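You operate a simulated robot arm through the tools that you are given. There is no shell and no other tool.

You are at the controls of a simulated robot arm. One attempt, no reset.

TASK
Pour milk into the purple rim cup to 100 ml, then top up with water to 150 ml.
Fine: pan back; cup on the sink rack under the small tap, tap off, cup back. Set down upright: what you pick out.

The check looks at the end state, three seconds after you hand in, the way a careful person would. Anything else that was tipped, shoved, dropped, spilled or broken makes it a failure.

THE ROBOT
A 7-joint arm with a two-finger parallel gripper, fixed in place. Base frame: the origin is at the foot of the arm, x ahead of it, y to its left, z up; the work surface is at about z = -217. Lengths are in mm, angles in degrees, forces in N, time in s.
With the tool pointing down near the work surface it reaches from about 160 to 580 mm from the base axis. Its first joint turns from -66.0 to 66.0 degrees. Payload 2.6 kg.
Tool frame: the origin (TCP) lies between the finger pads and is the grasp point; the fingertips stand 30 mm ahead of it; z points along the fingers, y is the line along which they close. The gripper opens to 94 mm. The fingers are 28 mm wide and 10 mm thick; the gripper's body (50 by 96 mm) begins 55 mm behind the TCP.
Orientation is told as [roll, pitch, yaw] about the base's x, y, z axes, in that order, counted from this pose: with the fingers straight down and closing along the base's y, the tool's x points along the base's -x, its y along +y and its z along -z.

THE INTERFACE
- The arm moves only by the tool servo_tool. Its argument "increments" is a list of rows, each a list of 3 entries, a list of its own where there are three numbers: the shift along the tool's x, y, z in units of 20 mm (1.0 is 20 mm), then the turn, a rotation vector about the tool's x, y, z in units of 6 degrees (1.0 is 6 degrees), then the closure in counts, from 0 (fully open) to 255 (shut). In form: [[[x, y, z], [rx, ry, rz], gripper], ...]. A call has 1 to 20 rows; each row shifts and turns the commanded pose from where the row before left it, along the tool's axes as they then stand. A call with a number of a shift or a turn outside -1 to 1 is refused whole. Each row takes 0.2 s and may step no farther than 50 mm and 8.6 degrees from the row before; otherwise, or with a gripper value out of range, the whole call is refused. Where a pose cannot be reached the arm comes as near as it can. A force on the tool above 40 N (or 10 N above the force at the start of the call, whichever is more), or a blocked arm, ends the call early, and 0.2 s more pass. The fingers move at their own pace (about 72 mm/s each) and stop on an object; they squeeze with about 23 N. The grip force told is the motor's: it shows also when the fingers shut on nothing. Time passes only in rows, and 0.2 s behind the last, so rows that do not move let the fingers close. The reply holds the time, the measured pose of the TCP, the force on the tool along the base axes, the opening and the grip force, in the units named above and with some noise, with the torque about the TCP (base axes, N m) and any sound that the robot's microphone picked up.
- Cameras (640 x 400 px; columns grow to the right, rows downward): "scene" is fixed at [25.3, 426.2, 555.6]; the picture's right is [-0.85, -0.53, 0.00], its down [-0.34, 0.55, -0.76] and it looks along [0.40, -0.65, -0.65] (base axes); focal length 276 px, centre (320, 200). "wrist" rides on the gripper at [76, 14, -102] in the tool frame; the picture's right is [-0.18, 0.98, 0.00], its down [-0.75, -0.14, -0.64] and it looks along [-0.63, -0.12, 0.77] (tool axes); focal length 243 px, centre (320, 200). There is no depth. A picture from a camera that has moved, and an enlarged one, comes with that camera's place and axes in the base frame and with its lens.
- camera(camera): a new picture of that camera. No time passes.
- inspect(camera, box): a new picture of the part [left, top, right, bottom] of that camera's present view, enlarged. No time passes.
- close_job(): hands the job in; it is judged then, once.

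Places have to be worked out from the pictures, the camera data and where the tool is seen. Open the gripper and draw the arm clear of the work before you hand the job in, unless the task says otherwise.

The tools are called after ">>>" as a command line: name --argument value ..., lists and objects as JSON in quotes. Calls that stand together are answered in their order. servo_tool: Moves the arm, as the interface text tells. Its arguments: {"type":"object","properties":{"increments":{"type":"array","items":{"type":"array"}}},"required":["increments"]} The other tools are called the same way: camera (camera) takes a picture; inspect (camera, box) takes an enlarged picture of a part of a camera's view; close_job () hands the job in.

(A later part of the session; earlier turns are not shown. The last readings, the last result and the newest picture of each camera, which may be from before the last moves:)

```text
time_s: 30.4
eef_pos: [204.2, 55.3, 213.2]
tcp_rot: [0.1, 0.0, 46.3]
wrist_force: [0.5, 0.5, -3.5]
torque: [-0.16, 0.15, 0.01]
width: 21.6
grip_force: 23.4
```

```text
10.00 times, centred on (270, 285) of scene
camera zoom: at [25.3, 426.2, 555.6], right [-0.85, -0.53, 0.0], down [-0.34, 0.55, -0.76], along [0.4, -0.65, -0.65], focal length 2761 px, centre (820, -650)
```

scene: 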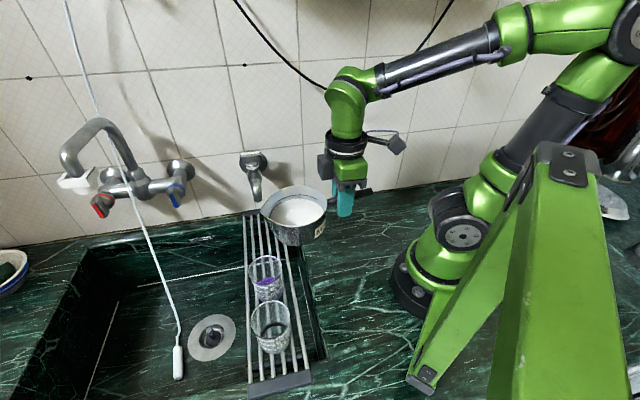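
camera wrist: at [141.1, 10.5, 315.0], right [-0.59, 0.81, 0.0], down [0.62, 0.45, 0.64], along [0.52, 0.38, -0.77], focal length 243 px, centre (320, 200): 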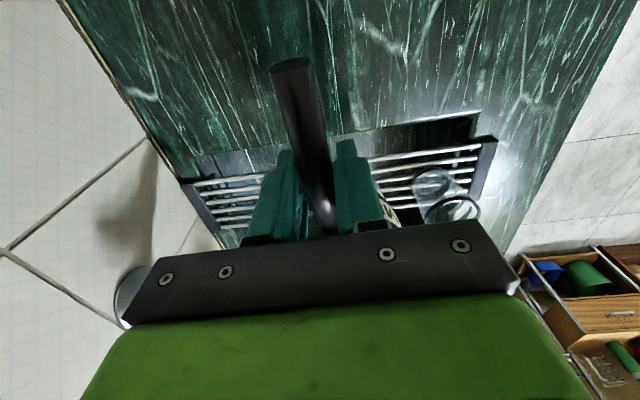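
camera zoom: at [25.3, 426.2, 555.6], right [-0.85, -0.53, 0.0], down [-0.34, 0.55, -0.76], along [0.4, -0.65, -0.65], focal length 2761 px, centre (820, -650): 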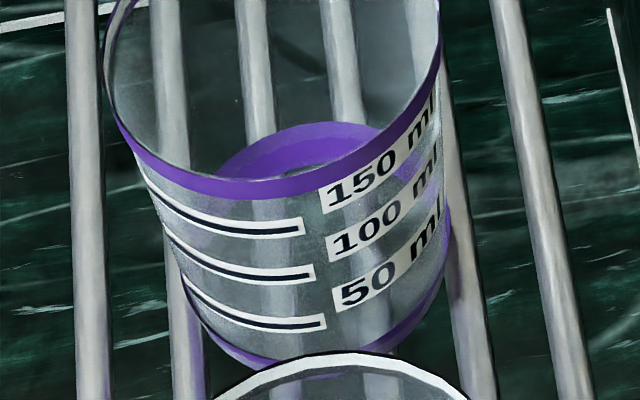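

Milk lies about 30 mm below the rim, so pouring should begin near 23° of tilt. I bring the lip to about (280,187) high above the cup and tilt 15° about the lip.

>>> servo_tool --increments '[[[0.05, 0.22, 0.2], [0, 0, 0], 255], [[0.05, 0.22, 0.27], [0, 0, 0], 255], [[0.05, 0.22, 0.27], [0, 0, 0], 255], [[0.05, 0.22, 0.27], [0, 0, 0], 255], [[0.05, 0.22, 0.27], [0, 0, 0], 255], [[0.04, 0.2, 0.27], [0, 0, 0], 255], [[0, 0, 0], [0, 0, 0], 255], [[0.008, 0, -0.267], [0, 0.333, 0], 255], [[0.008, 0, -0.267], [0, 0.333, 0], 255], [[0.008, 0, -0.267], [0, 0.333, 0], 255], [[0.008, 0, -0.267], [0, 0.333, 0], 255], [[0.008, 0, -0.267], [0, 0.333, 0], 255], [[0, 0, 0], [0, 0, 0], 255]]'

>>> inspect --camera "scene" --box '[225, 170, 385, 300]'

>>> inspect --camera "scene" --box '[250, 200, 330, 260]'

```text
time_s: 33.2
eef_pos: [181.7, 69.7, 208.7]
tcp_rot: [0.1, 9.9, 46.5]
wrist_force: [-0.9, 0.3, -5.0]
torque: [-0.2, 0.19, 0.0]
width: 21.7
grip_force: 23.1
```

```text
3.08 times, centred on (305, 235) of scene
camera zoom: at [25.3, 426.2, 555.6], right [-0.85, -0.53, 0.0], down [-0.34, 0.55, -0.76], along [0.4, -0.65, -0.65], focal length 850 px, centre (366, 92)
```

zoom: 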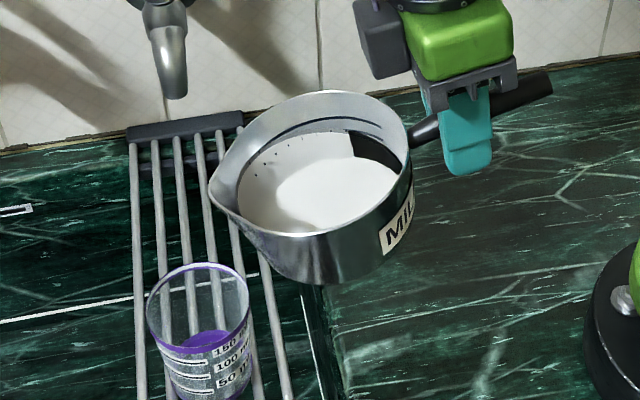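

```text
6.67 times, centred on (290, 230) of scene
camera zoom: at [25.3, 426.2, 555.6], right [-0.85, -0.53, 0.0], down [-0.34, 0.55, -0.76], along [0.4, -0.65, -0.65], focal length 1841 px, centre (520, 0)
```

zoom: 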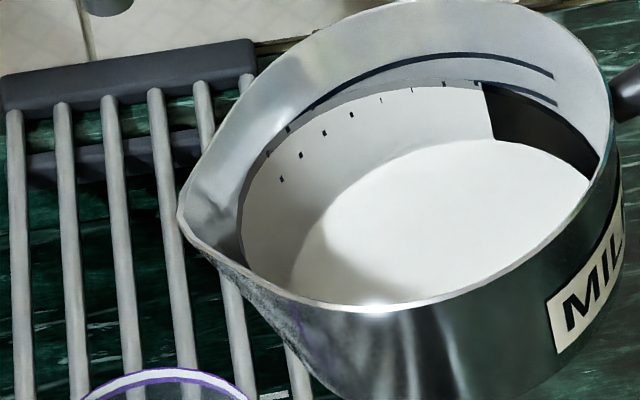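

At 10° tilt the lip is at about (281,185,190), ~19 mm short of the cup's centre, and nothing is pouring. I tilt to 15° and lower the lip to z≈135.

>>> servo_tool --increments '[[[0.007, 0, -0.223], [0, 0.278, 0], 255], [[0.007, 0, -0.223], [0, 0.278, 0], 255], [[0.007, 0, -0.223], [0, 0.278, 0], 255], [[0, 0, 0], [0, 0, 0], 255], [[-0.06, 0, 0.22], [0, 0, 0], 255], [[-0.09, 0, 0.34], [0, 0, 0], 255], [[-0.09, 0, 0.34], [0, 0, 0], 255], [[-0.09, 0, 0.34], [0, 0, 0], 255], [[-0.09, 0, 0.34], [0, 0, 0], 255], [[-0.09, 0, 0.34], [0, 0, 0], 255], [[-0.09, 0, 0.34], [0, 0, 0], 255], [[-0.09, 0, 0.34], [0, 0, 0], 255], [[-0.04, 0, 0.14], [0, 0, 0], 255], [[0, 0, 0], [0, 0, 0], 255]]'

>>> inspect --camera "scene" --box '[225, 190, 385, 300]'

>>> inspect --camera "scene" --box '[250, 220, 330, 270]'

```text
time_s: 36.2
eef_pos: [181.3, 70.7, 163.5]
tcp_rot: [0.0, 14.9, 46.3]
wrist_force: [0.5, 0.1, -3.8]
torque: [-0.22, 0.15, -0.01]
width: 21.6
grip_force: 22.9
```

```text
3.64 times, centred on (305, 245) of scene
camera zoom: at [25.3, 426.2, 555.6], right [-0.85, -0.53, 0.0], down [-0.34, 0.55, -0.76], along [0.4, -0.65, -0.65], focal length 1004 px, centre (374, 36)
```

zoom: 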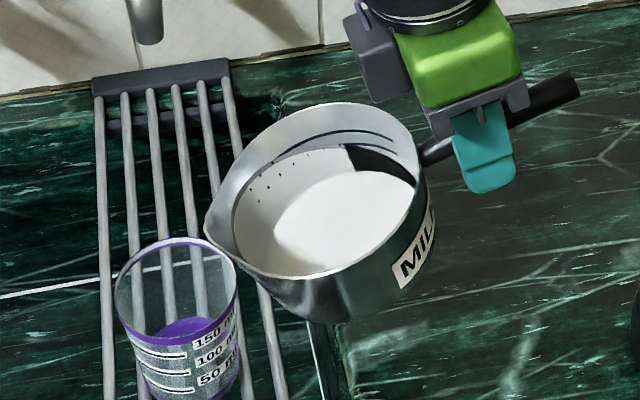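

```text
8.00 times, centred on (290, 245) of scene
camera zoom: at [25.3, 426.2, 555.6], right [-0.85, -0.53, 0.0], down [-0.34, 0.55, -0.76], along [0.4, -0.65, -0.65], focal length 2209 px, centre (560, -160)
```

zoom: 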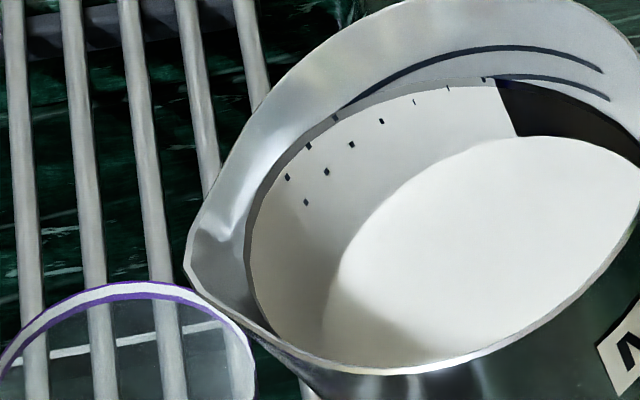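

No pour yet at 15°. I zoom into the pan's interior to understand the white surface and the dark patch at the back.

>>> inspect --camera "scene" --box '[305, 225, 337, 245]'

>>> inspect --camera "scene" --box '[273, 228, 313, 263]'

```text
16.00 times, centred on (321, 235) of scene
camera zoom: at [25.3, 426.2, 555.6], right [-0.85, -0.53, 0.0], down [-0.34, 0.55, -0.76], along [0.4, -0.65, -0.65], focal length 4418 px, centre (304, -360)
```

zoom: 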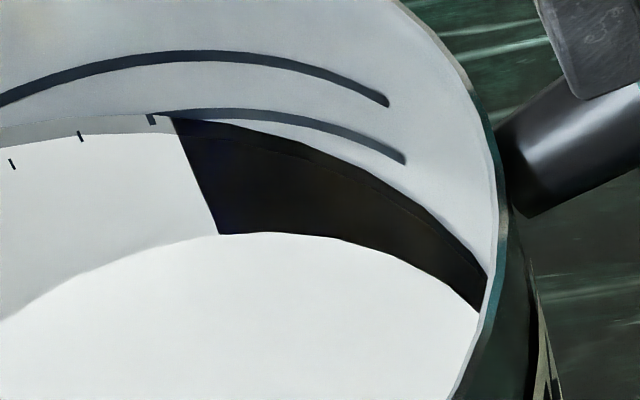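

```text
11.43 times, centred on (293, 246) of scene
camera zoom: at [25.3, 426.2, 555.6], right [-0.85, -0.53, 0.0], down [-0.34, 0.55, -0.76], along [0.4, -0.65, -0.65], focal length 3156 px, centre (629, -320)
```

zoom: 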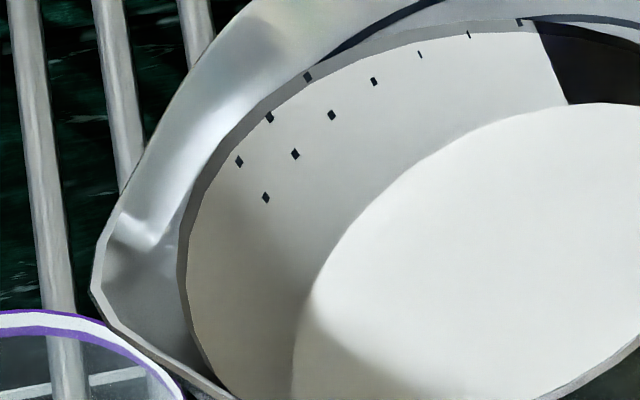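

The dark patch seems to be a reflection on the milk; the milk's waterline has risen toward the lip and uncovered a scale line at the back. I tilt on about the lip to ~20° in small steps.

>>> servo_tool --increments '[[[0.009, 0, -0.167], [0, 0.208, 0], 255], [[0.009, 0, -0.167], [0, 0.208, 0], 255], [[0.009, 0, -0.167], [0, 0.208, 0], 255], [[0.009, 0, -0.167], [0, 0.208, 0], 255], [[0, 0, 0], [0, 0, 0], 255], [[0, 0, 0], [0, 0, 0], 255]]'

>>> inspect --camera "scene" --box '[240, 215, 340, 300]'

>>> inspect --camera "scene" --box '[268, 225, 308, 265]'

```text
time_s: 37.6
eef_pos: [184.6, 72.4, 176.9]
tcp_rot: [0.0, 20.0, 46.4]
wrist_force: [0.3, 0.6, -4.4]
torque: [-0.17, 0.13, 0.01]
width: 21.5
grip_force: 22.7
```

```text
4.71 times, centred on (290, 258) of scene
camera zoom: at [25.3, 426.2, 555.6], right [-0.85, -0.53, 0.0], down [-0.34, 0.55, -0.76], along [0.4, -0.65, -0.65], focal length 1299 px, centre (461, -71)
```

zoom: 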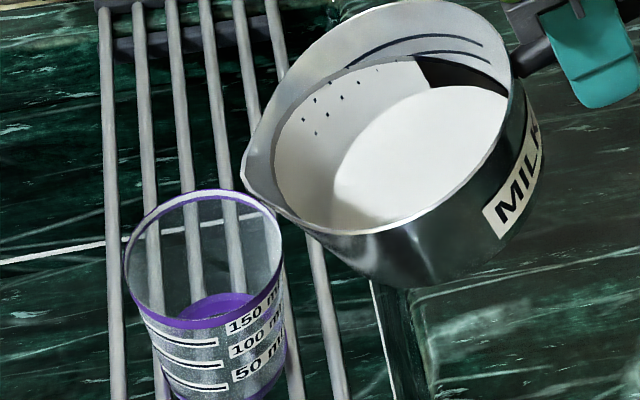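

```text
10.00 times, centred on (288, 245) of scene
camera zoom: at [25.3, 426.2, 555.6], right [-0.85, -0.53, 0.0], down [-0.34, 0.55, -0.76], along [0.4, -0.65, -0.65], focal length 2761 px, centre (640, -250)
```

zoom: 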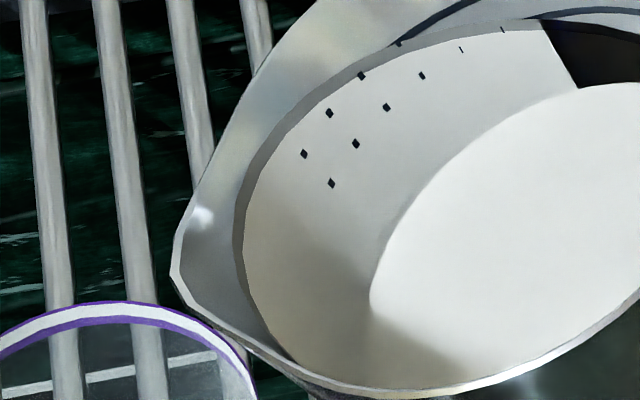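

The milk is now covering both scale lines on the lip side and creeping to the lip. I tilt on to about 23.5° and watch.

>>> servo_tool --increments '[[[0.009, 0, -0.167], [0, 0.208, 0], 255], [[0.009, 0, -0.167], [0, 0.208, 0], 255], [[0.009, 0, -0.167], [0, 0.208, 0], 255], [[0, 0, 0], [0, 0, 0], 255], [[0, 0, 0], [0, 0, 0], 255]]'

>>> inspect --camera "scene" --box '[240, 215, 340, 300]'

>>> inspect --camera "scene" --box '[268, 225, 308, 265]'

```text
time_s: 38.8
eef_pos: [187.1, 75.9, 186.8]
tcp_rot: [0.0, 23.9, 46.5]
wrist_force: [0.7, 0.3, -4.1]
torque: [-0.15, 0.09, 0.02]
width: 21.6
grip_force: 23.0
```

```text
4.71 times, centred on (290, 258) of scene
camera zoom: at [25.3, 426.2, 555.6], right [-0.85, -0.53, 0.0], down [-0.34, 0.55, -0.76], along [0.4, -0.65, -0.65], focal length 1299 px, centre (461, -71)
```

zoom: 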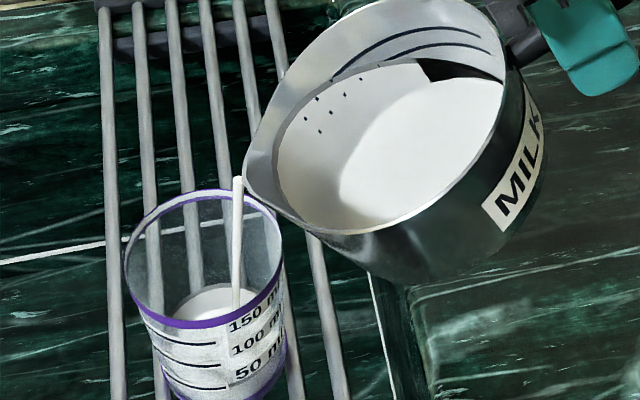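

```text
10.00 times, centred on (288, 245) of scene
camera zoom: at [25.3, 426.2, 555.6], right [-0.85, -0.53, 0.0], down [-0.34, 0.55, -0.76], along [0.4, -0.65, -0.65], focal length 2761 px, centre (640, -250)
```

zoom: 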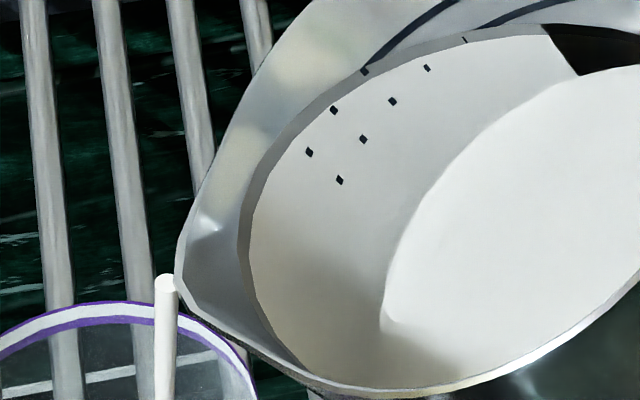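

It is pouring, and the stream falls inside the cup. I check the level in the cup at once.

>>> inspect --camera "scene" --box '[240, 265, 300, 305]'

>>> inspect --camera "scene" --box '[245, 245, 305, 285]'

```text
10.00 times, centred on (270, 285) of scene
camera zoom: at [25.3, 426.2, 555.6], right [-0.85, -0.53, 0.0], down [-0.34, 0.55, -0.76], along [0.4, -0.65, -0.65], focal length 2761 px, centre (820, -650)
```

zoom: 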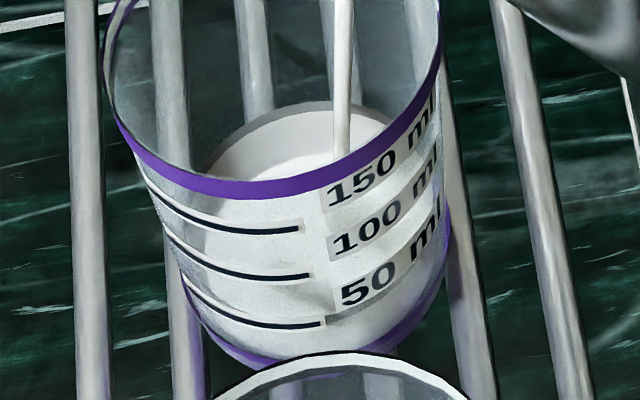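

```text
10.00 times, centred on (275, 265) of scene
camera zoom: at [25.3, 426.2, 555.6], right [-0.85, -0.53, 0.0], down [-0.34, 0.55, -0.76], along [0.4, -0.65, -0.65], focal length 2761 px, centre (770, -450)
```

zoom: 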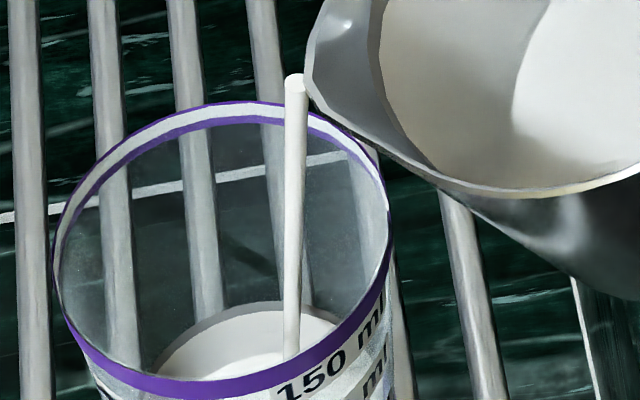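

The milk's far edge in the cup puts it at roughly 15–20 ml. I hold the tilt briefly to measure the flow rate.

>>> servo_tool --increments '[[[0, 0, 0], [0, 0, 0], 255]]'

>>> inspect --camera "scene" --box '[240, 265, 300, 305]'

>>> inspect --camera "scene" --box '[240, 215, 340, 300]'

```text
time_s: 39.2
eef_pos: [186.8, 76.7, 186.8]
tcp_rot: [0.0, 23.8, 46.4]
wrist_force: [0.1, 0.0, -4.3]
torque: [-0.11, 0.12, -0.03]
width: 21.5
grip_force: 22.9
```

```text
10.00 times, centred on (270, 285) of scene
camera zoom: at [25.3, 426.2, 555.6], right [-0.85, -0.53, 0.0], down [-0.34, 0.55, -0.76], along [0.4, -0.65, -0.65], focal length 2761 px, centre (820, -650)
```

zoom: 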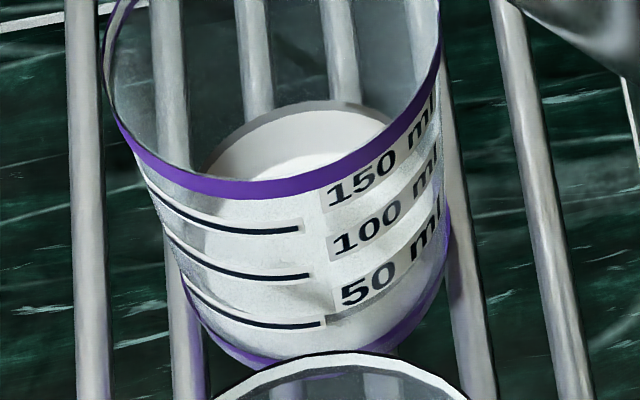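

```text
4.71 times, centred on (290, 258) of scene
camera zoom: at [25.3, 426.2, 555.6], right [-0.85, -0.53, 0.0], down [-0.34, 0.55, -0.76], along [0.4, -0.65, -0.65], focal length 1299 px, centre (461, -71)
```

zoom: 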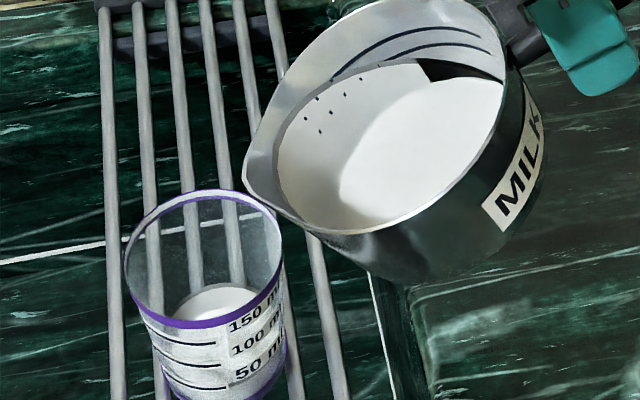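

The stream stopped by itself: the poured amount follows the tilt. I zoom on the cup's front wall to read the level against the marks.

>>> inspect --camera "scene" --box '[250, 280, 290, 303]'

>>> inspect --camera "scene" --box '[255, 270, 290, 290]'

>>> camera --camera "wrist"

```text
16.00 times, centred on (270, 292) of scene
camera zoom: at [25.3, 426.2, 555.6], right [-0.85, -0.53, 0.0], down [-0.34, 0.55, -0.76], along [0.4, -0.65, -0.65], focal length 4418 px, centre (1120, -1264)
```

zoom: 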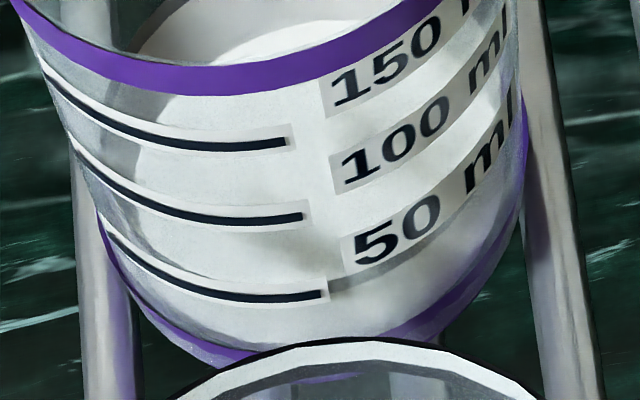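

```text
16.00 times, centred on (272, 280) of scene
camera zoom: at [25.3, 426.2, 555.6], right [-0.85, -0.53, 0.0], down [-0.34, 0.55, -0.76], along [0.4, -0.65, -0.65], focal length 4418 px, centre (1080, -1080)
```

zoom: 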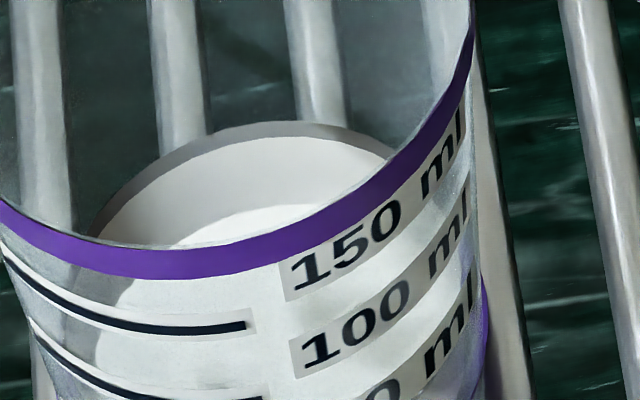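

```text
taken
camera wrist: at [157.1, 65.0, 310.4], right [-0.6, 0.8, -0.07], down [0.76, 0.59, 0.28], along [0.27, 0.11, -0.96], focal length 243 px, centre (320, 200)
```

wrist: 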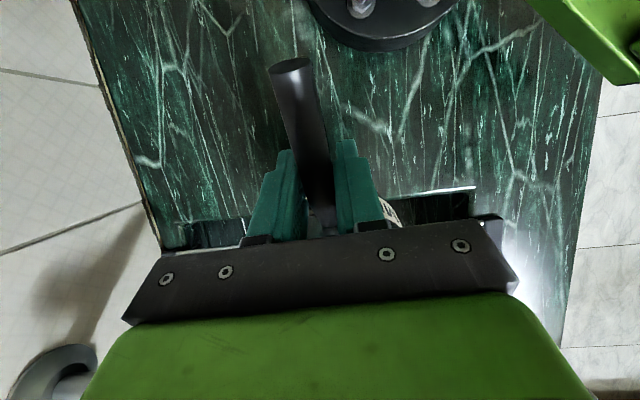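

The front waterline looks close to the 50 line, and the pan geometry (threshold ≈20°, ~11 ml/°) agrees with about 45 ml. I tilt 2° more about the lip, let it settle and re-read.

>>> servo_tool --increments '[[[0.008, 0, -0.134], [0, 0.167, 0], 255], [[0.008, 0, -0.134], [0, 0.167, 0], 255], [[0, 0, 0], [0, 0, 0], 255], [[0, 0, 0], [0, 0, 0], 255], [[0, 0, 0], [0, 0, 0], 255]]'

>>> inspect --camera "scene" --box '[250, 280, 290, 303]'

>>> inspect --camera "scene" --box '[240, 260, 300, 300]'

>>> inspect --camera "scene" --box '[240, 215, 340, 300]'

```text
time_s: 40.4
eef_pos: [187.0, 79.1, 192.8]
tcp_rot: [0.0, 25.8, 46.3]
wrist_force: [-0.1, -0.3, -3.8]
torque: [-0.11, 0.11, -0.02]
width: 21.4
grip_force: 23.3
```

```text
16.00 times, centred on (270, 292) of scene
camera zoom: at [25.3, 426.2, 555.6], right [-0.85, -0.53, 0.0], down [-0.34, 0.55, -0.76], along [0.4, -0.65, -0.65], focal length 4418 px, centre (1120, -1264)
```

zoom: 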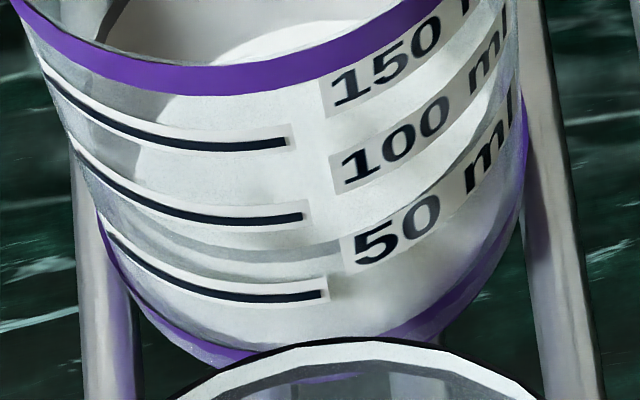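

```text
10.00 times, centred on (270, 280) of scene
camera zoom: at [25.3, 426.2, 555.6], right [-0.85, -0.53, 0.0], down [-0.34, 0.55, -0.76], along [0.4, -0.65, -0.65], focal length 2761 px, centre (820, -600)
```

zoom: 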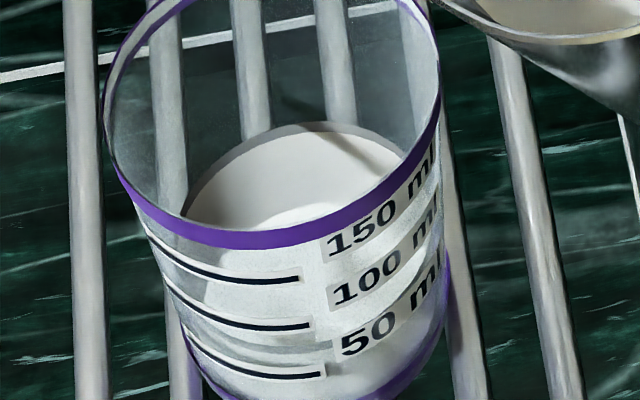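

```text
4.71 times, centred on (290, 258) of scene
camera zoom: at [25.3, 426.2, 555.6], right [-0.85, -0.53, 0.0], down [-0.34, 0.55, -0.76], along [0.4, -0.65, -0.65], focal length 1299 px, centre (461, -71)
```

zoom: 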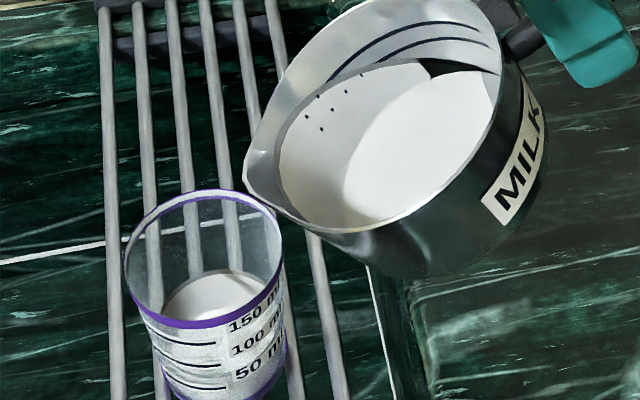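

A clear waterline now shows a bit above the 50 line—around 65–68 ml. I tilt another 1.5° and settle.

>>> servo_tool --increments '[[[0.006, 0, -0.1], [0, 0.125, 0], 255], [[0.006, 0, -0.1], [0, 0.125, 0], 255], [[0, 0, 0], [0, 0, 0], 255], [[0, 0, 0], [0, 0, 0], 255], [[0, 0, 0], [0, 0, 0], 255]]'

>>> inspect --camera "scene" --box '[250, 280, 290, 303]'

>>> inspect --camera "scene" --box '[240, 215, 340, 300]'

```text
time_s: 41.6
eef_pos: [188.2, 79.2, 196.6]
tcp_rot: [-0.1, 27.3, 46.4]
wrist_force: [-0.8, 0.6, -4.3]
torque: [-0.12, 0.08, 0.0]
width: 21.7
grip_force: 23.2
```

```text
16.00 times, centred on (270, 292) of scene
camera zoom: at [25.3, 426.2, 555.6], right [-0.85, -0.53, 0.0], down [-0.34, 0.55, -0.76], along [0.4, -0.65, -0.65], focal length 4418 px, centre (1120, -1264)
```

zoom: 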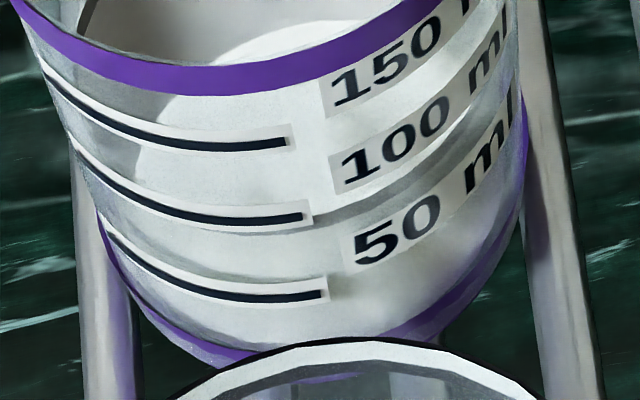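

```text
4.71 times, centred on (290, 258) of scene
camera zoom: at [25.3, 426.2, 555.6], right [-0.85, -0.53, 0.0], down [-0.34, 0.55, -0.76], along [0.4, -0.65, -0.65], focal length 1299 px, centre (461, -71)
```

zoom: 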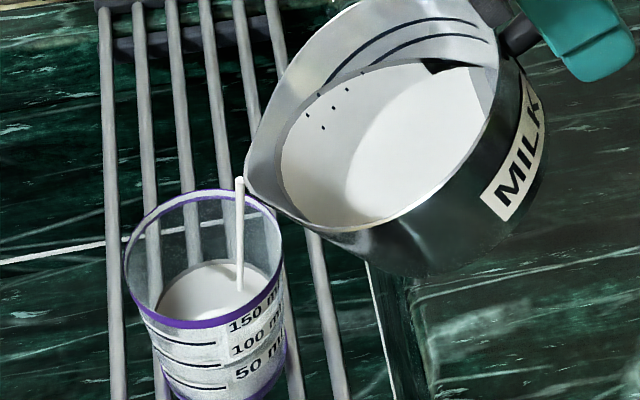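

A thin stream still runs and the waterline is just below the 100 line. I hold for a moment and look again.

>>> servo_tool --increments '[[[0, 0, 0], [0, 0, 0], 255]]'

>>> inspect --camera "scene" --box '[250, 280, 290, 303]'

>>> inspect --camera "scene" --box '[250, 255, 290, 280]'

>>> inspect --camera "scene" --box '[258, 283, 282, 298]'

```text
time_s: 42.0
eef_pos: [188.2, 78.0, 195.2]
tcp_rot: [0.0, 27.3, 46.4]
wrist_force: [0.1, -0.1, -3.7]
torque: [-0.11, 0.13, -0.04]
width: 21.5
grip_force: 22.8
```

```text
16.00 times, centred on (270, 292) of scene
camera zoom: at [25.3, 426.2, 555.6], right [-0.85, -0.53, 0.0], down [-0.34, 0.55, -0.76], along [0.4, -0.65, -0.65], focal length 4418 px, centre (1120, -1264)
```

zoom: 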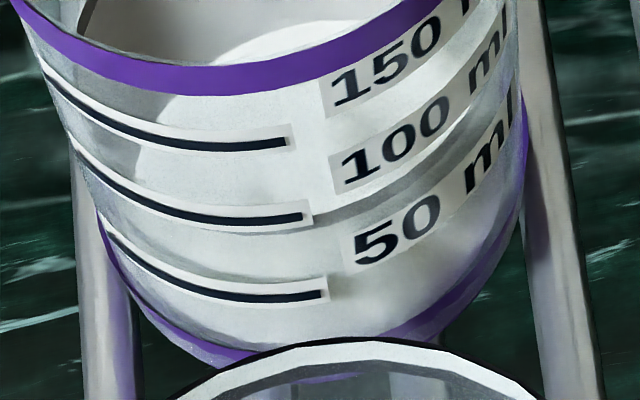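

```text
16.00 times, centred on (270, 268) of scene
camera zoom: at [25.3, 426.2, 555.6], right [-0.85, -0.53, 0.0], down [-0.34, 0.55, -0.76], along [0.4, -0.65, -0.65], focal length 4418 px, centre (1120, -880)
```

zoom: 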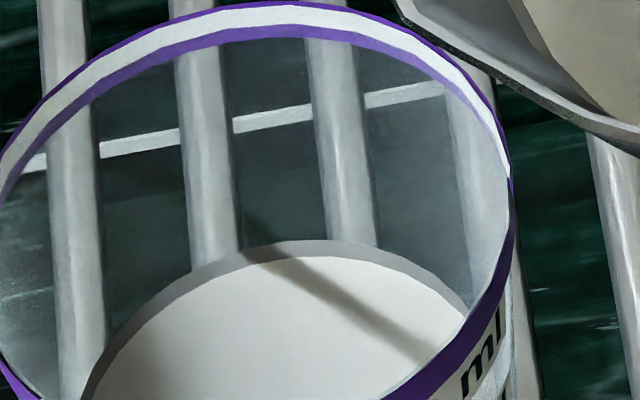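

```text
16.00 times, centred on (270, 290) of scene
camera zoom: at [25.3, 426.2, 555.6], right [-0.85, -0.53, 0.0], down [-0.34, 0.55, -0.76], along [0.4, -0.65, -0.65], focal length 4418 px, centre (1120, -1248)
```

zoom: 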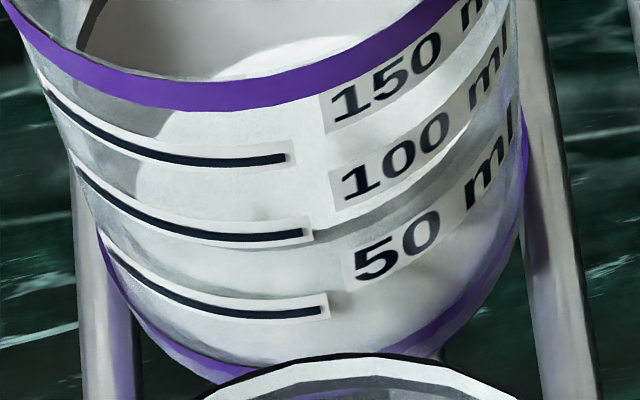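

The stream has stopped. Correcting for wall thickness and the steep view, I judge the true level about 85 ml (far-edge z≈45, the 100 line z≈52). I add 0.6° and settle.

>>> servo_tool --increments '[[[0.005, 0, -0.08], [0, 0.1, 0], 255], [[0, 0, 0], [0, 0, 0], 255], [[0, 0, 0], [0, 0, 0], 255], [[0, 0, 0], [0, 0, 0], 255], [[0, 0, 0], [0, 0, 0], 255], [[0, 0, 0], [0, 0, 0], 255]]'

>>> inspect --camera "scene" --box '[258, 283, 282, 298]'

>>> inspect --camera "scene" --box '[250, 255, 290, 280]'

>>> inspect --camera "scene" --box '[240, 215, 340, 300]'

```text
time_s: 43.4
eef_pos: [189.8, 79.0, 197.2]
tcp_rot: [0.0, 27.9, 46.5]
wrist_force: [0.0, 0.2, -2.7]
torque: [-0.1, 0.08, -0.05]
width: 21.6
grip_force: 23.1
```

```text
16.00 times, centred on (270, 290) of scene
camera zoom: at [25.3, 426.2, 555.6], right [-0.85, -0.53, 0.0], down [-0.34, 0.55, -0.76], along [0.4, -0.65, -0.65], focal length 4418 px, centre (1120, -1248)
```

zoom: 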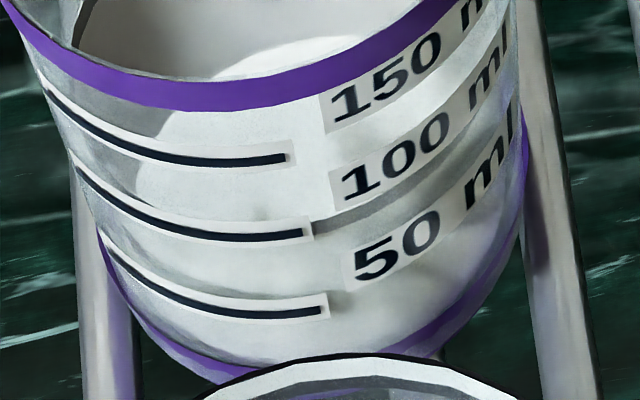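

```text
16.00 times, centred on (270, 268) of scene
camera zoom: at [25.3, 426.2, 555.6], right [-0.85, -0.53, 0.0], down [-0.34, 0.55, -0.76], along [0.4, -0.65, -0.65], focal length 4418 px, centre (1120, -880)
```

zoom: 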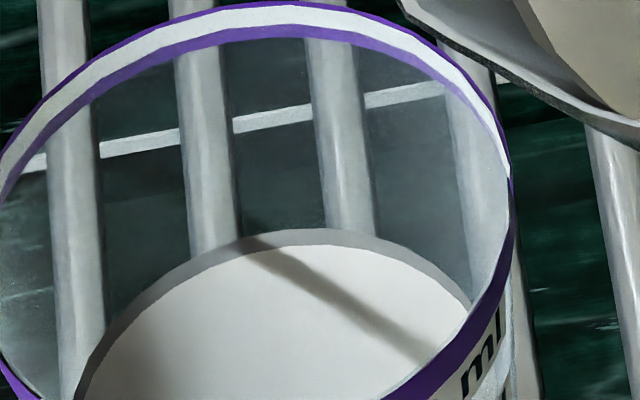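

```text
4.71 times, centred on (290, 258) of scene
camera zoom: at [25.3, 426.2, 555.6], right [-0.85, -0.53, 0.0], down [-0.34, 0.55, -0.76], along [0.4, -0.65, -0.65], focal length 1299 px, centre (461, -71)
```

zoom: 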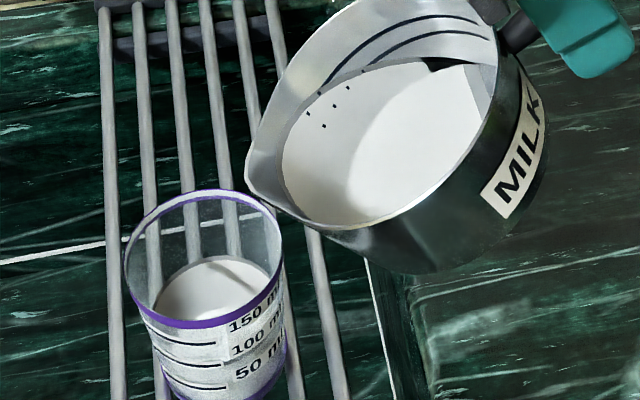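

Now about 91 ml by the far-edge estimate (10 ml per degree); the apparent front line reads ~100 but the thick wall and steep view exaggerate it. I add 0.7° more and settle.

>>> servo_tool --increments '[[[0.005, 0, -0.093], [0, 0.117, 0], 255], [[0, 0, 0], [0, 0, 0], 255], [[0, 0, 0], [0, 0, 0], 255], [[0, 0, 0], [0, 0, 0], 255], [[0, 0, 0], [0, 0, 0], 255], [[0, 0, 0], [0, 0, 0], 255]]'

>>> inspect --camera "scene" --box '[258, 283, 282, 298]'

>>> inspect --camera "scene" --box '[250, 255, 290, 280]'

```text
time_s: 44.8
eef_pos: [191.6, 79.4, 199.5]
tcp_rot: [-0.1, 28.6, 46.4]
wrist_force: [-0.5, -1.0, -3.8]
torque: [-0.13, 0.07, -0.04]
width: 21.5
grip_force: 23.7
```

```text
16.00 times, centred on (270, 290) of scene
camera zoom: at [25.3, 426.2, 555.6], right [-0.85, -0.53, 0.0], down [-0.34, 0.55, -0.76], along [0.4, -0.65, -0.65], focal length 4418 px, centre (1120, -1248)
```

zoom: 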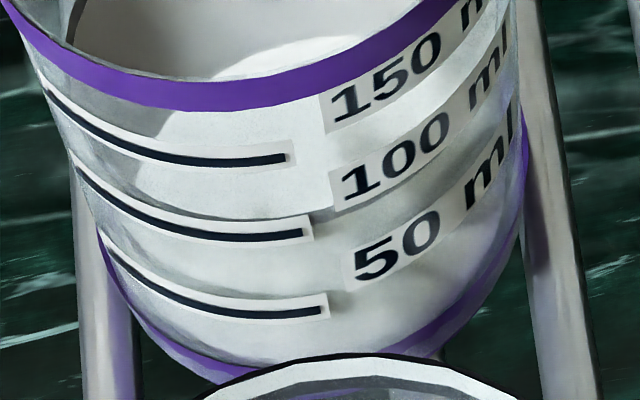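

```text
16.00 times, centred on (270, 268) of scene
camera zoom: at [25.3, 426.2, 555.6], right [-0.85, -0.53, 0.0], down [-0.34, 0.55, -0.76], along [0.4, -0.65, -0.65], focal length 4418 px, centre (1120, -880)
```

zoom: 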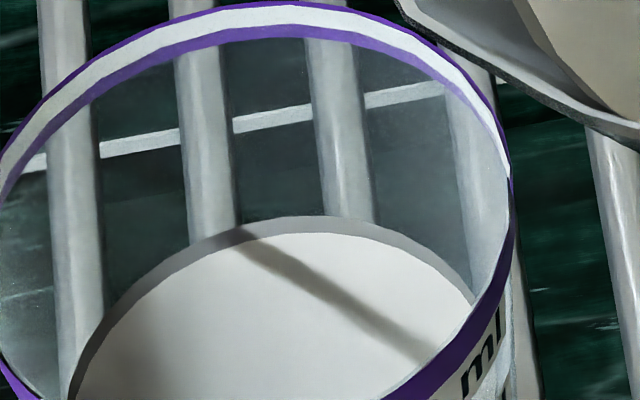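

The far edge is now at z≈50, i.e. about 97–100 ml, and the front waterline sits just on the 100 line. That is the target, so I tilt back about the lip, then lift the pan away.

>>> servo_tool --increments '[[[-0.018, 0, 0.268], [0, -0.333, 0], 255], [[-0.018, 0, 0.268], [0, -0.333, 0], 255], [[-0.018, 0, 0.268], [0, -0.333, 0], 255], [[-0.018, 0, 0.268], [0, -0.333, 0], 255], [[-0.018, 0, 0.268], [0, -0.333, 0], 255], [[0.12, 0, -0.355], [0, 0, 0], 255], [[0.12, 0, -0.355], [0, 0, 0], 255], [[0.12, 0, -0.355], [0, 0, 0], 255], [[0.12, 0, -0.355], [0, 0, 0], 255], [[0.12, 0, -0.355], [0, 0, 0], 255], [[0.12, 0, -0.355], [0, 0, 0], 255], [[0.12, 0, -0.355], [0, 0, 0], 255], [[0.12, 0, -0.355], [0, 0, 0], 255]]'

>>> inspect --camera "scene" --box '[225, 170, 385, 300]'

```text
time_s: 47.6
eef_pos: [183.1, 72.6, 233.4]
tcp_rot: [0.0, 18.6, 46.4]
wrist_force: [-0.3, 0.6, -3.7]
torque: [-0.09, 0.12, 0.0]
width: 21.6
grip_force: 23.0
```

```text
3.08 times, centred on (305, 235) of scene
camera zoom: at [25.3, 426.2, 555.6], right [-0.85, -0.53, 0.0], down [-0.34, 0.55, -0.76], along [0.4, -0.65, -0.65], focal length 850 px, centre (366, 92)
```

zoom: 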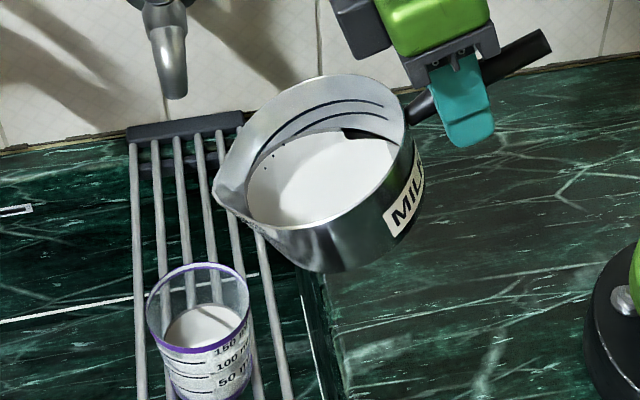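

No spill visible. I level the pan about the grip and shift back to the earlier turning point.

>>> servo_tool --increments '[[[0, 0, 0], [0, -0.3444, 0], 255], [[0, 0, 0], [0, -0.3444, 0], 255], [[0, 0, 0], [0, -0.3444, 0], 255], [[0, 0, 0], [0, -0.3444, 0], 255], [[0, 0, 0], [0, -0.3444, 0], 255], [[0, 0, 0], [0, -0.3444, 0], 255], [[0, 0, 0], [0, -0.3444, 0], 255], [[0, 0, 0], [0, -0.3444, 0], 255], [[0, 0, 0], [0, -0.3444, 0], 255], [[-0.03, -0.274, 0.1], [0, 0, 0], 255], [[-0.03, -0.274, 0.2], [0, 0, 0], 255], [[-0.03, -0.274, 0.2], [0, 0, 0], 255], [[-0.03, -0.274, 0.2], [0, 0, 0], 255], [[-0.03, -0.274, 0.2], [0, 0, 0], 255], [[0, 0, 0], [0, 0, 0], 255]]'

>>> inspect --camera "scene" --box '[225, 170, 385, 300]'

```text
time_s: 50.8
eef_pos: [206.2, 57.2, 217.2]
tcp_rot: [0.0, 0.0, 46.3]
wrist_force: [0.2, 0.1, -3.6]
torque: [-0.15, 0.17, 0.05]
width: 21.3
grip_force: 23.3
```

```text
3.08 times, centred on (305, 235) of scene
camera zoom: at [25.3, 426.2, 555.6], right [-0.85, -0.53, 0.0], down [-0.34, 0.55, -0.76], along [0.4, -0.65, -0.65], focal length 850 px, centre (366, 92)
```

zoom: 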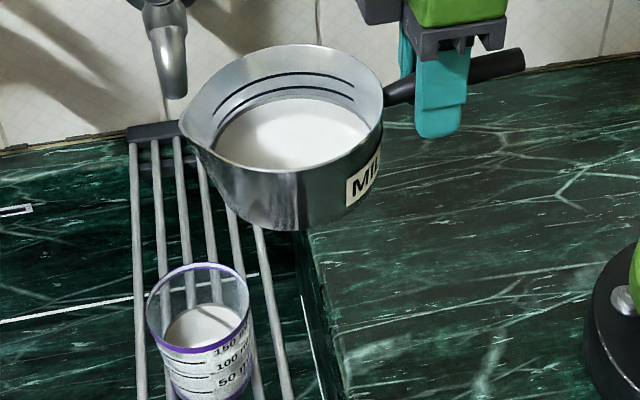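

The pan is level. I turn it back toward its original heading in two slow halves.

>>> servo_tool --increments '[[[0, 0, 0], [0, 0, 0.2], 255], [[0, 0, 0], [0, 0, 0.4], 255], [[0, 0, 0], [0, 0, 0.6], 255], [[0, 0, 0], [0, 0, 0.6], 255], [[0, 0, 0], [0, 0, 0.6], 255], [[0, 0, 0], [0, 0, 0.6], 255], [[0, 0, 0], [0, 0, 0.6], 255], [[0, 0, 0], [0, 0, 0.6], 255], [[0, 0, 0], [0, 0, 0.6], 255], [[0, 0, 0], [0, 0, 0.6], 255], [[0, 0, 0], [0, 0, 0.6], 255], [[0, 0, 0], [0, 0, 0.6], 255], [[0, 0, 0], [0, 0, 0.6], 255], [[0, 0, 0], [0, 0, 0.6], 255], [[0, 0, 0], [0, 0, 0.6], 255], [[0, 0, 0], [0, 0, 0.6], 255], [[0, 0, 0], [0, 0, 0.6], 255], [[0, 0, 0], [0, 0, 0.6], 255], [[0, 0, 0], [0, 0, 0.6], 255], [[0, 0, 0], [0, 0, 0.6], 255]]'

>>> servo_tool --increments '[[[0, 0, 0], [0, 0, 0.6], 255], [[0, 0, 0], [0, 0, 0.6], 255], [[0, 0, 0], [0, 0, 0.6], 255], [[0, 0, 0], [0, 0, 0.6], 255], [[0, 0, 0], [0, 0, 0.6], 255], [[0, 0, 0], [0, 0, 0.6], 255], [[0, 0, 0], [0, 0, 0.6], 255], [[0, 0, 0], [0, 0, 0.6], 255], [[0, 0, 0], [0, 0, 0.6], 255], [[0, 0, 0], [0, 0, 0.6], 255], [[0, 0, 0], [0, 0, 0.6], 255], [[0, 0, 0], [0, 0, 0.6], 255], [[0, 0, 0], [0, 0, 0.6], 255], [[0, 0, 0], [0, 0, 0.6], 255], [[0, 0, 0], [0, 0, 0.4], 255], [[0, 0, 0], [0, 0, 0.2], 255], [[0, 0, 0], [0, 0, 0], 255]]'

>>> camera --camera "scene"

>>> inspect --camera "wrist" --box '[180, 0, 460, 240]'

```text
time_s: 55.0
eef_pos: [205.3, 57.1, 216.5]
tcp_rot: [0.2, -0.1, -22.1]
wrist_force: [-0.7, -0.2, -3.5]
torque: [0.09, 0.19, 0.01]
width: 21.8
grip_force: 22.8
```

```text
time_s: 58.6
eef_pos: [205.0, 55.5, 216.2]
tcp_rot: [0.1, 0.0, -76.0]
wrist_force: [0.2, 0.5, -3.7]
torque: [0.17, 0.04, 0.0]
width: 21.7
grip_force: 23.4
```

```text
taken
```

scene: 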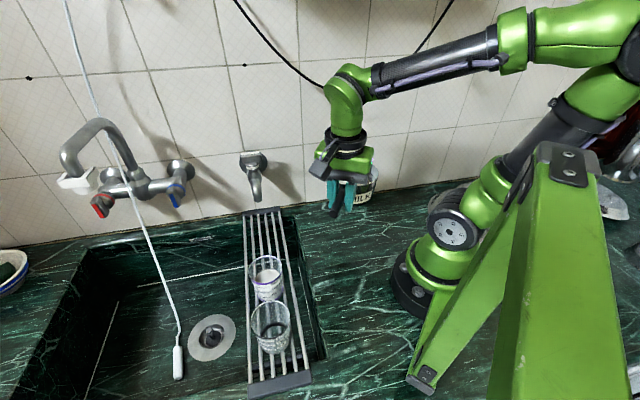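

```text
1.67 times, centred on (320, 120) of wrist
camera zoom: at [201.4, 133.1, 318.5], right [1.0, 0.06, 0.0], down [0.04, -0.77, 0.64], along [0.04, -0.64, -0.77], focal length 404 px, centre (320, 333)
```

zoom: 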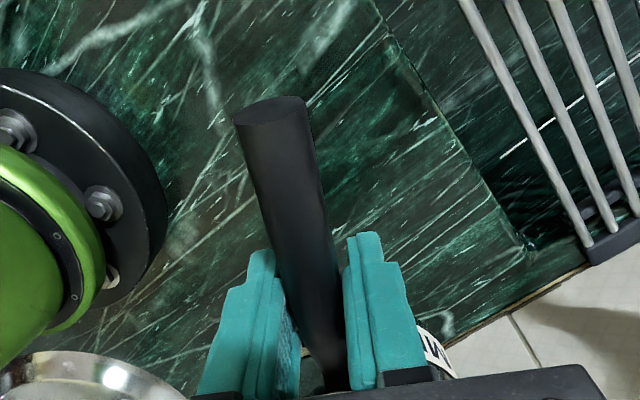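

The pan is back on its heading with no slip. I move it back over its original spot and lower to about 20 mm above the counter.

>>> servo_tool --increments '[[[-0.118, 0.112, 0.3], [0, 0, 0], 255], [[-0.118, 0.112, 0.5], [0, 0, 0], 255], [[-0.118, 0.112, 0.5], [0, 0, 0], 255], [[-0.118, 0.112, 0.5], [0, 0, 0], 255], [[-0.118, 0.112, 0.5], [0, 0, 0], 255], [[-0.118, 0.112, 0.5], [0, 0, 0], 255], [[-0.118, 0.112, 0.5], [0, 0, 0], 255], [[-0.118, 0.112, 0.5], [0, 0, 0], 255], [[-0.118, 0.112, 0.5], [0, 0, 0], 255], [[-0.118, 0.112, 0.5], [0, 0, 0], 255], [[-0.118, 0.112, 0.5], [0, 0, 0], 255], [[-0.118, 0.112, 0.5], [0, 0, 0], 255], [[-0.118, 0.112, 0.5], [0, 0, 0], 255], [[-0.118, 0.112, 0.5], [0, 0, 0], 255], [[0, 0, 0.3], [0, 0, 0], 255], [[0, 0, 0.2], [0, 0, 0], 255], [[0, 0, 0], [0, 0, 0], 255]]'

>>> inspect --camera "scene" --box '[290, 150, 390, 265]'

```text
time_s: 62.2
eef_pos: [243.5, 31.6, 70.8]
tcp_rot: [0.1, 0.0, -76.0]
wrist_force: [1.3, -0.5, -2.9]
torque: [0.18, 0.07, -0.01]
width: 21.6
grip_force: 22.8
```

```text
3.48 times, centred on (340, 208) of scene
camera zoom: at [25.3, 426.2, 555.6], right [-0.85, -0.53, 0.0], down [-0.34, 0.55, -0.76], along [0.4, -0.65, -0.65], focal length 960 px, centre (250, 174)
```

zoom: 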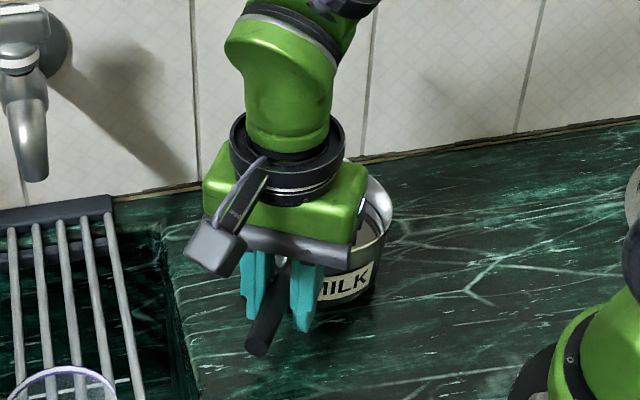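

Right over the original spot. I lower in 2 mm steps watching for the contact force.

>>> servo_tool --increments '[[[0, 0, 0.15], [0, 0, 0], 255], [[0, 0, 0.15], [0, 0, 0], 255], [[0, 0, 0.15], [0, 0, 0], 255], [[0, 0, 0.15], [0, 0, 0], 255], [[0, 0, 0.1], [0, 0, 0], 255], [[0, 0, 0.05], [0, 0, 0], 255], [[0, 0, 0], [0, 0, 0], 255]]'

>>> inspect --camera "scene" --box '[300, 190, 370, 260]'

```text
time_s: 63.8
eef_pos: [244.8, 31.0, 54.0]
tcp_rot: [0.1, 0.0, -76.0]
wrist_force: [0.9, -1.8, 1.6]
torque: [-0.56, -0.13, 0.07]
width: 21.8
grip_force: 22.9
```

```text
5.71 times, centred on (335, 225) of scene
camera zoom: at [25.3, 426.2, 555.6], right [-0.85, -0.53, 0.0], down [-0.34, 0.55, -0.76], along [0.4, -0.65, -0.65], focal length 1578 px, centre (234, 57)
```

zoom: 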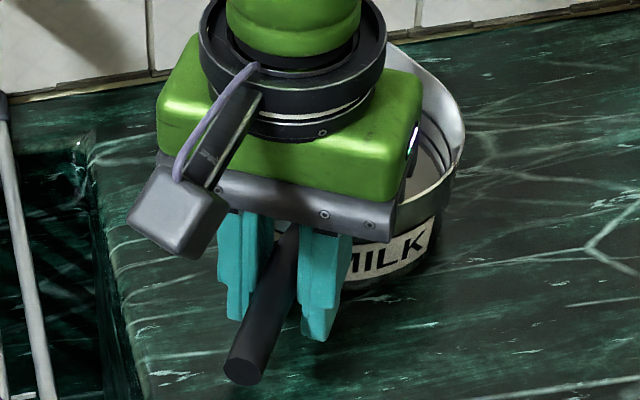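

Contact: about +1.6 N up and the height matches the original grip height. I ease up 0.4 mm and open the fingers gradually.

>>> servo_tool --increments '[[[0, 0, -0.02], [0, 0, 0], 230], [[0, 0, 0], [0, 0, 0], 205], [[0, 0, 0], [0, 0, 0], 195], [[0, 0, 0], [0, 0, 0], 180], [[0, 0, 0], [0, 0, 0], 150], [[0, 0, 0], [0, 0, 0], 110], [[0, 0, 0], [0, 0, 0], 80]]'

>>> inspect --camera "wrist" --box '[180, 0, 460, 240]'

>>> inspect --camera "scene" --box '[300, 190, 370, 260]'

```text
time_s: 65.4
eef_pos: [244.0, 33.0, 54.4]
tcp_rot: [0.1, 0.0, -76.0]
wrist_force: [0.5, -0.2, -0.1]
torque: [0.02, -0.03, 0.0]
width: 64.4
grip_force: 0.0
```

```text
1.67 times, centred on (320, 120) of wrist
camera zoom: at [239.8, 108.9, 156.9], right [1.0, 0.06, 0.0], down [0.04, -0.77, 0.64], along [0.04, -0.64, -0.77], focal length 404 px, centre (320, 333)
```

zoom: 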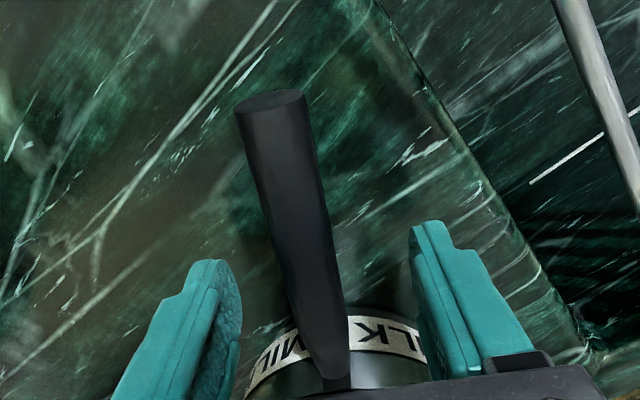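

```text
5.71 times, centred on (335, 225) of scene
camera zoom: at [25.3, 426.2, 555.6], right [-0.85, -0.53, 0.0], down [-0.34, 0.55, -0.76], along [0.4, -0.65, -0.65], focal length 1578 px, centre (234, 57)
```

zoom: 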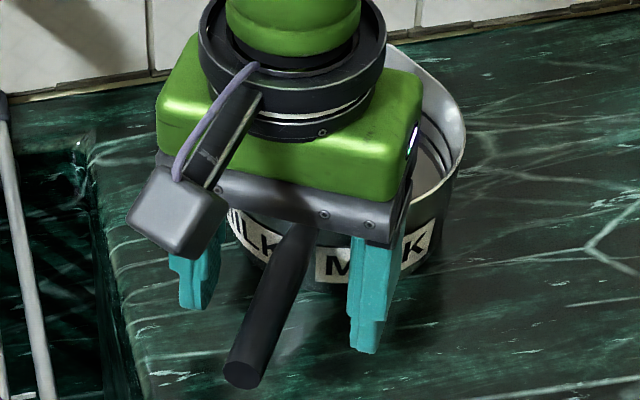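

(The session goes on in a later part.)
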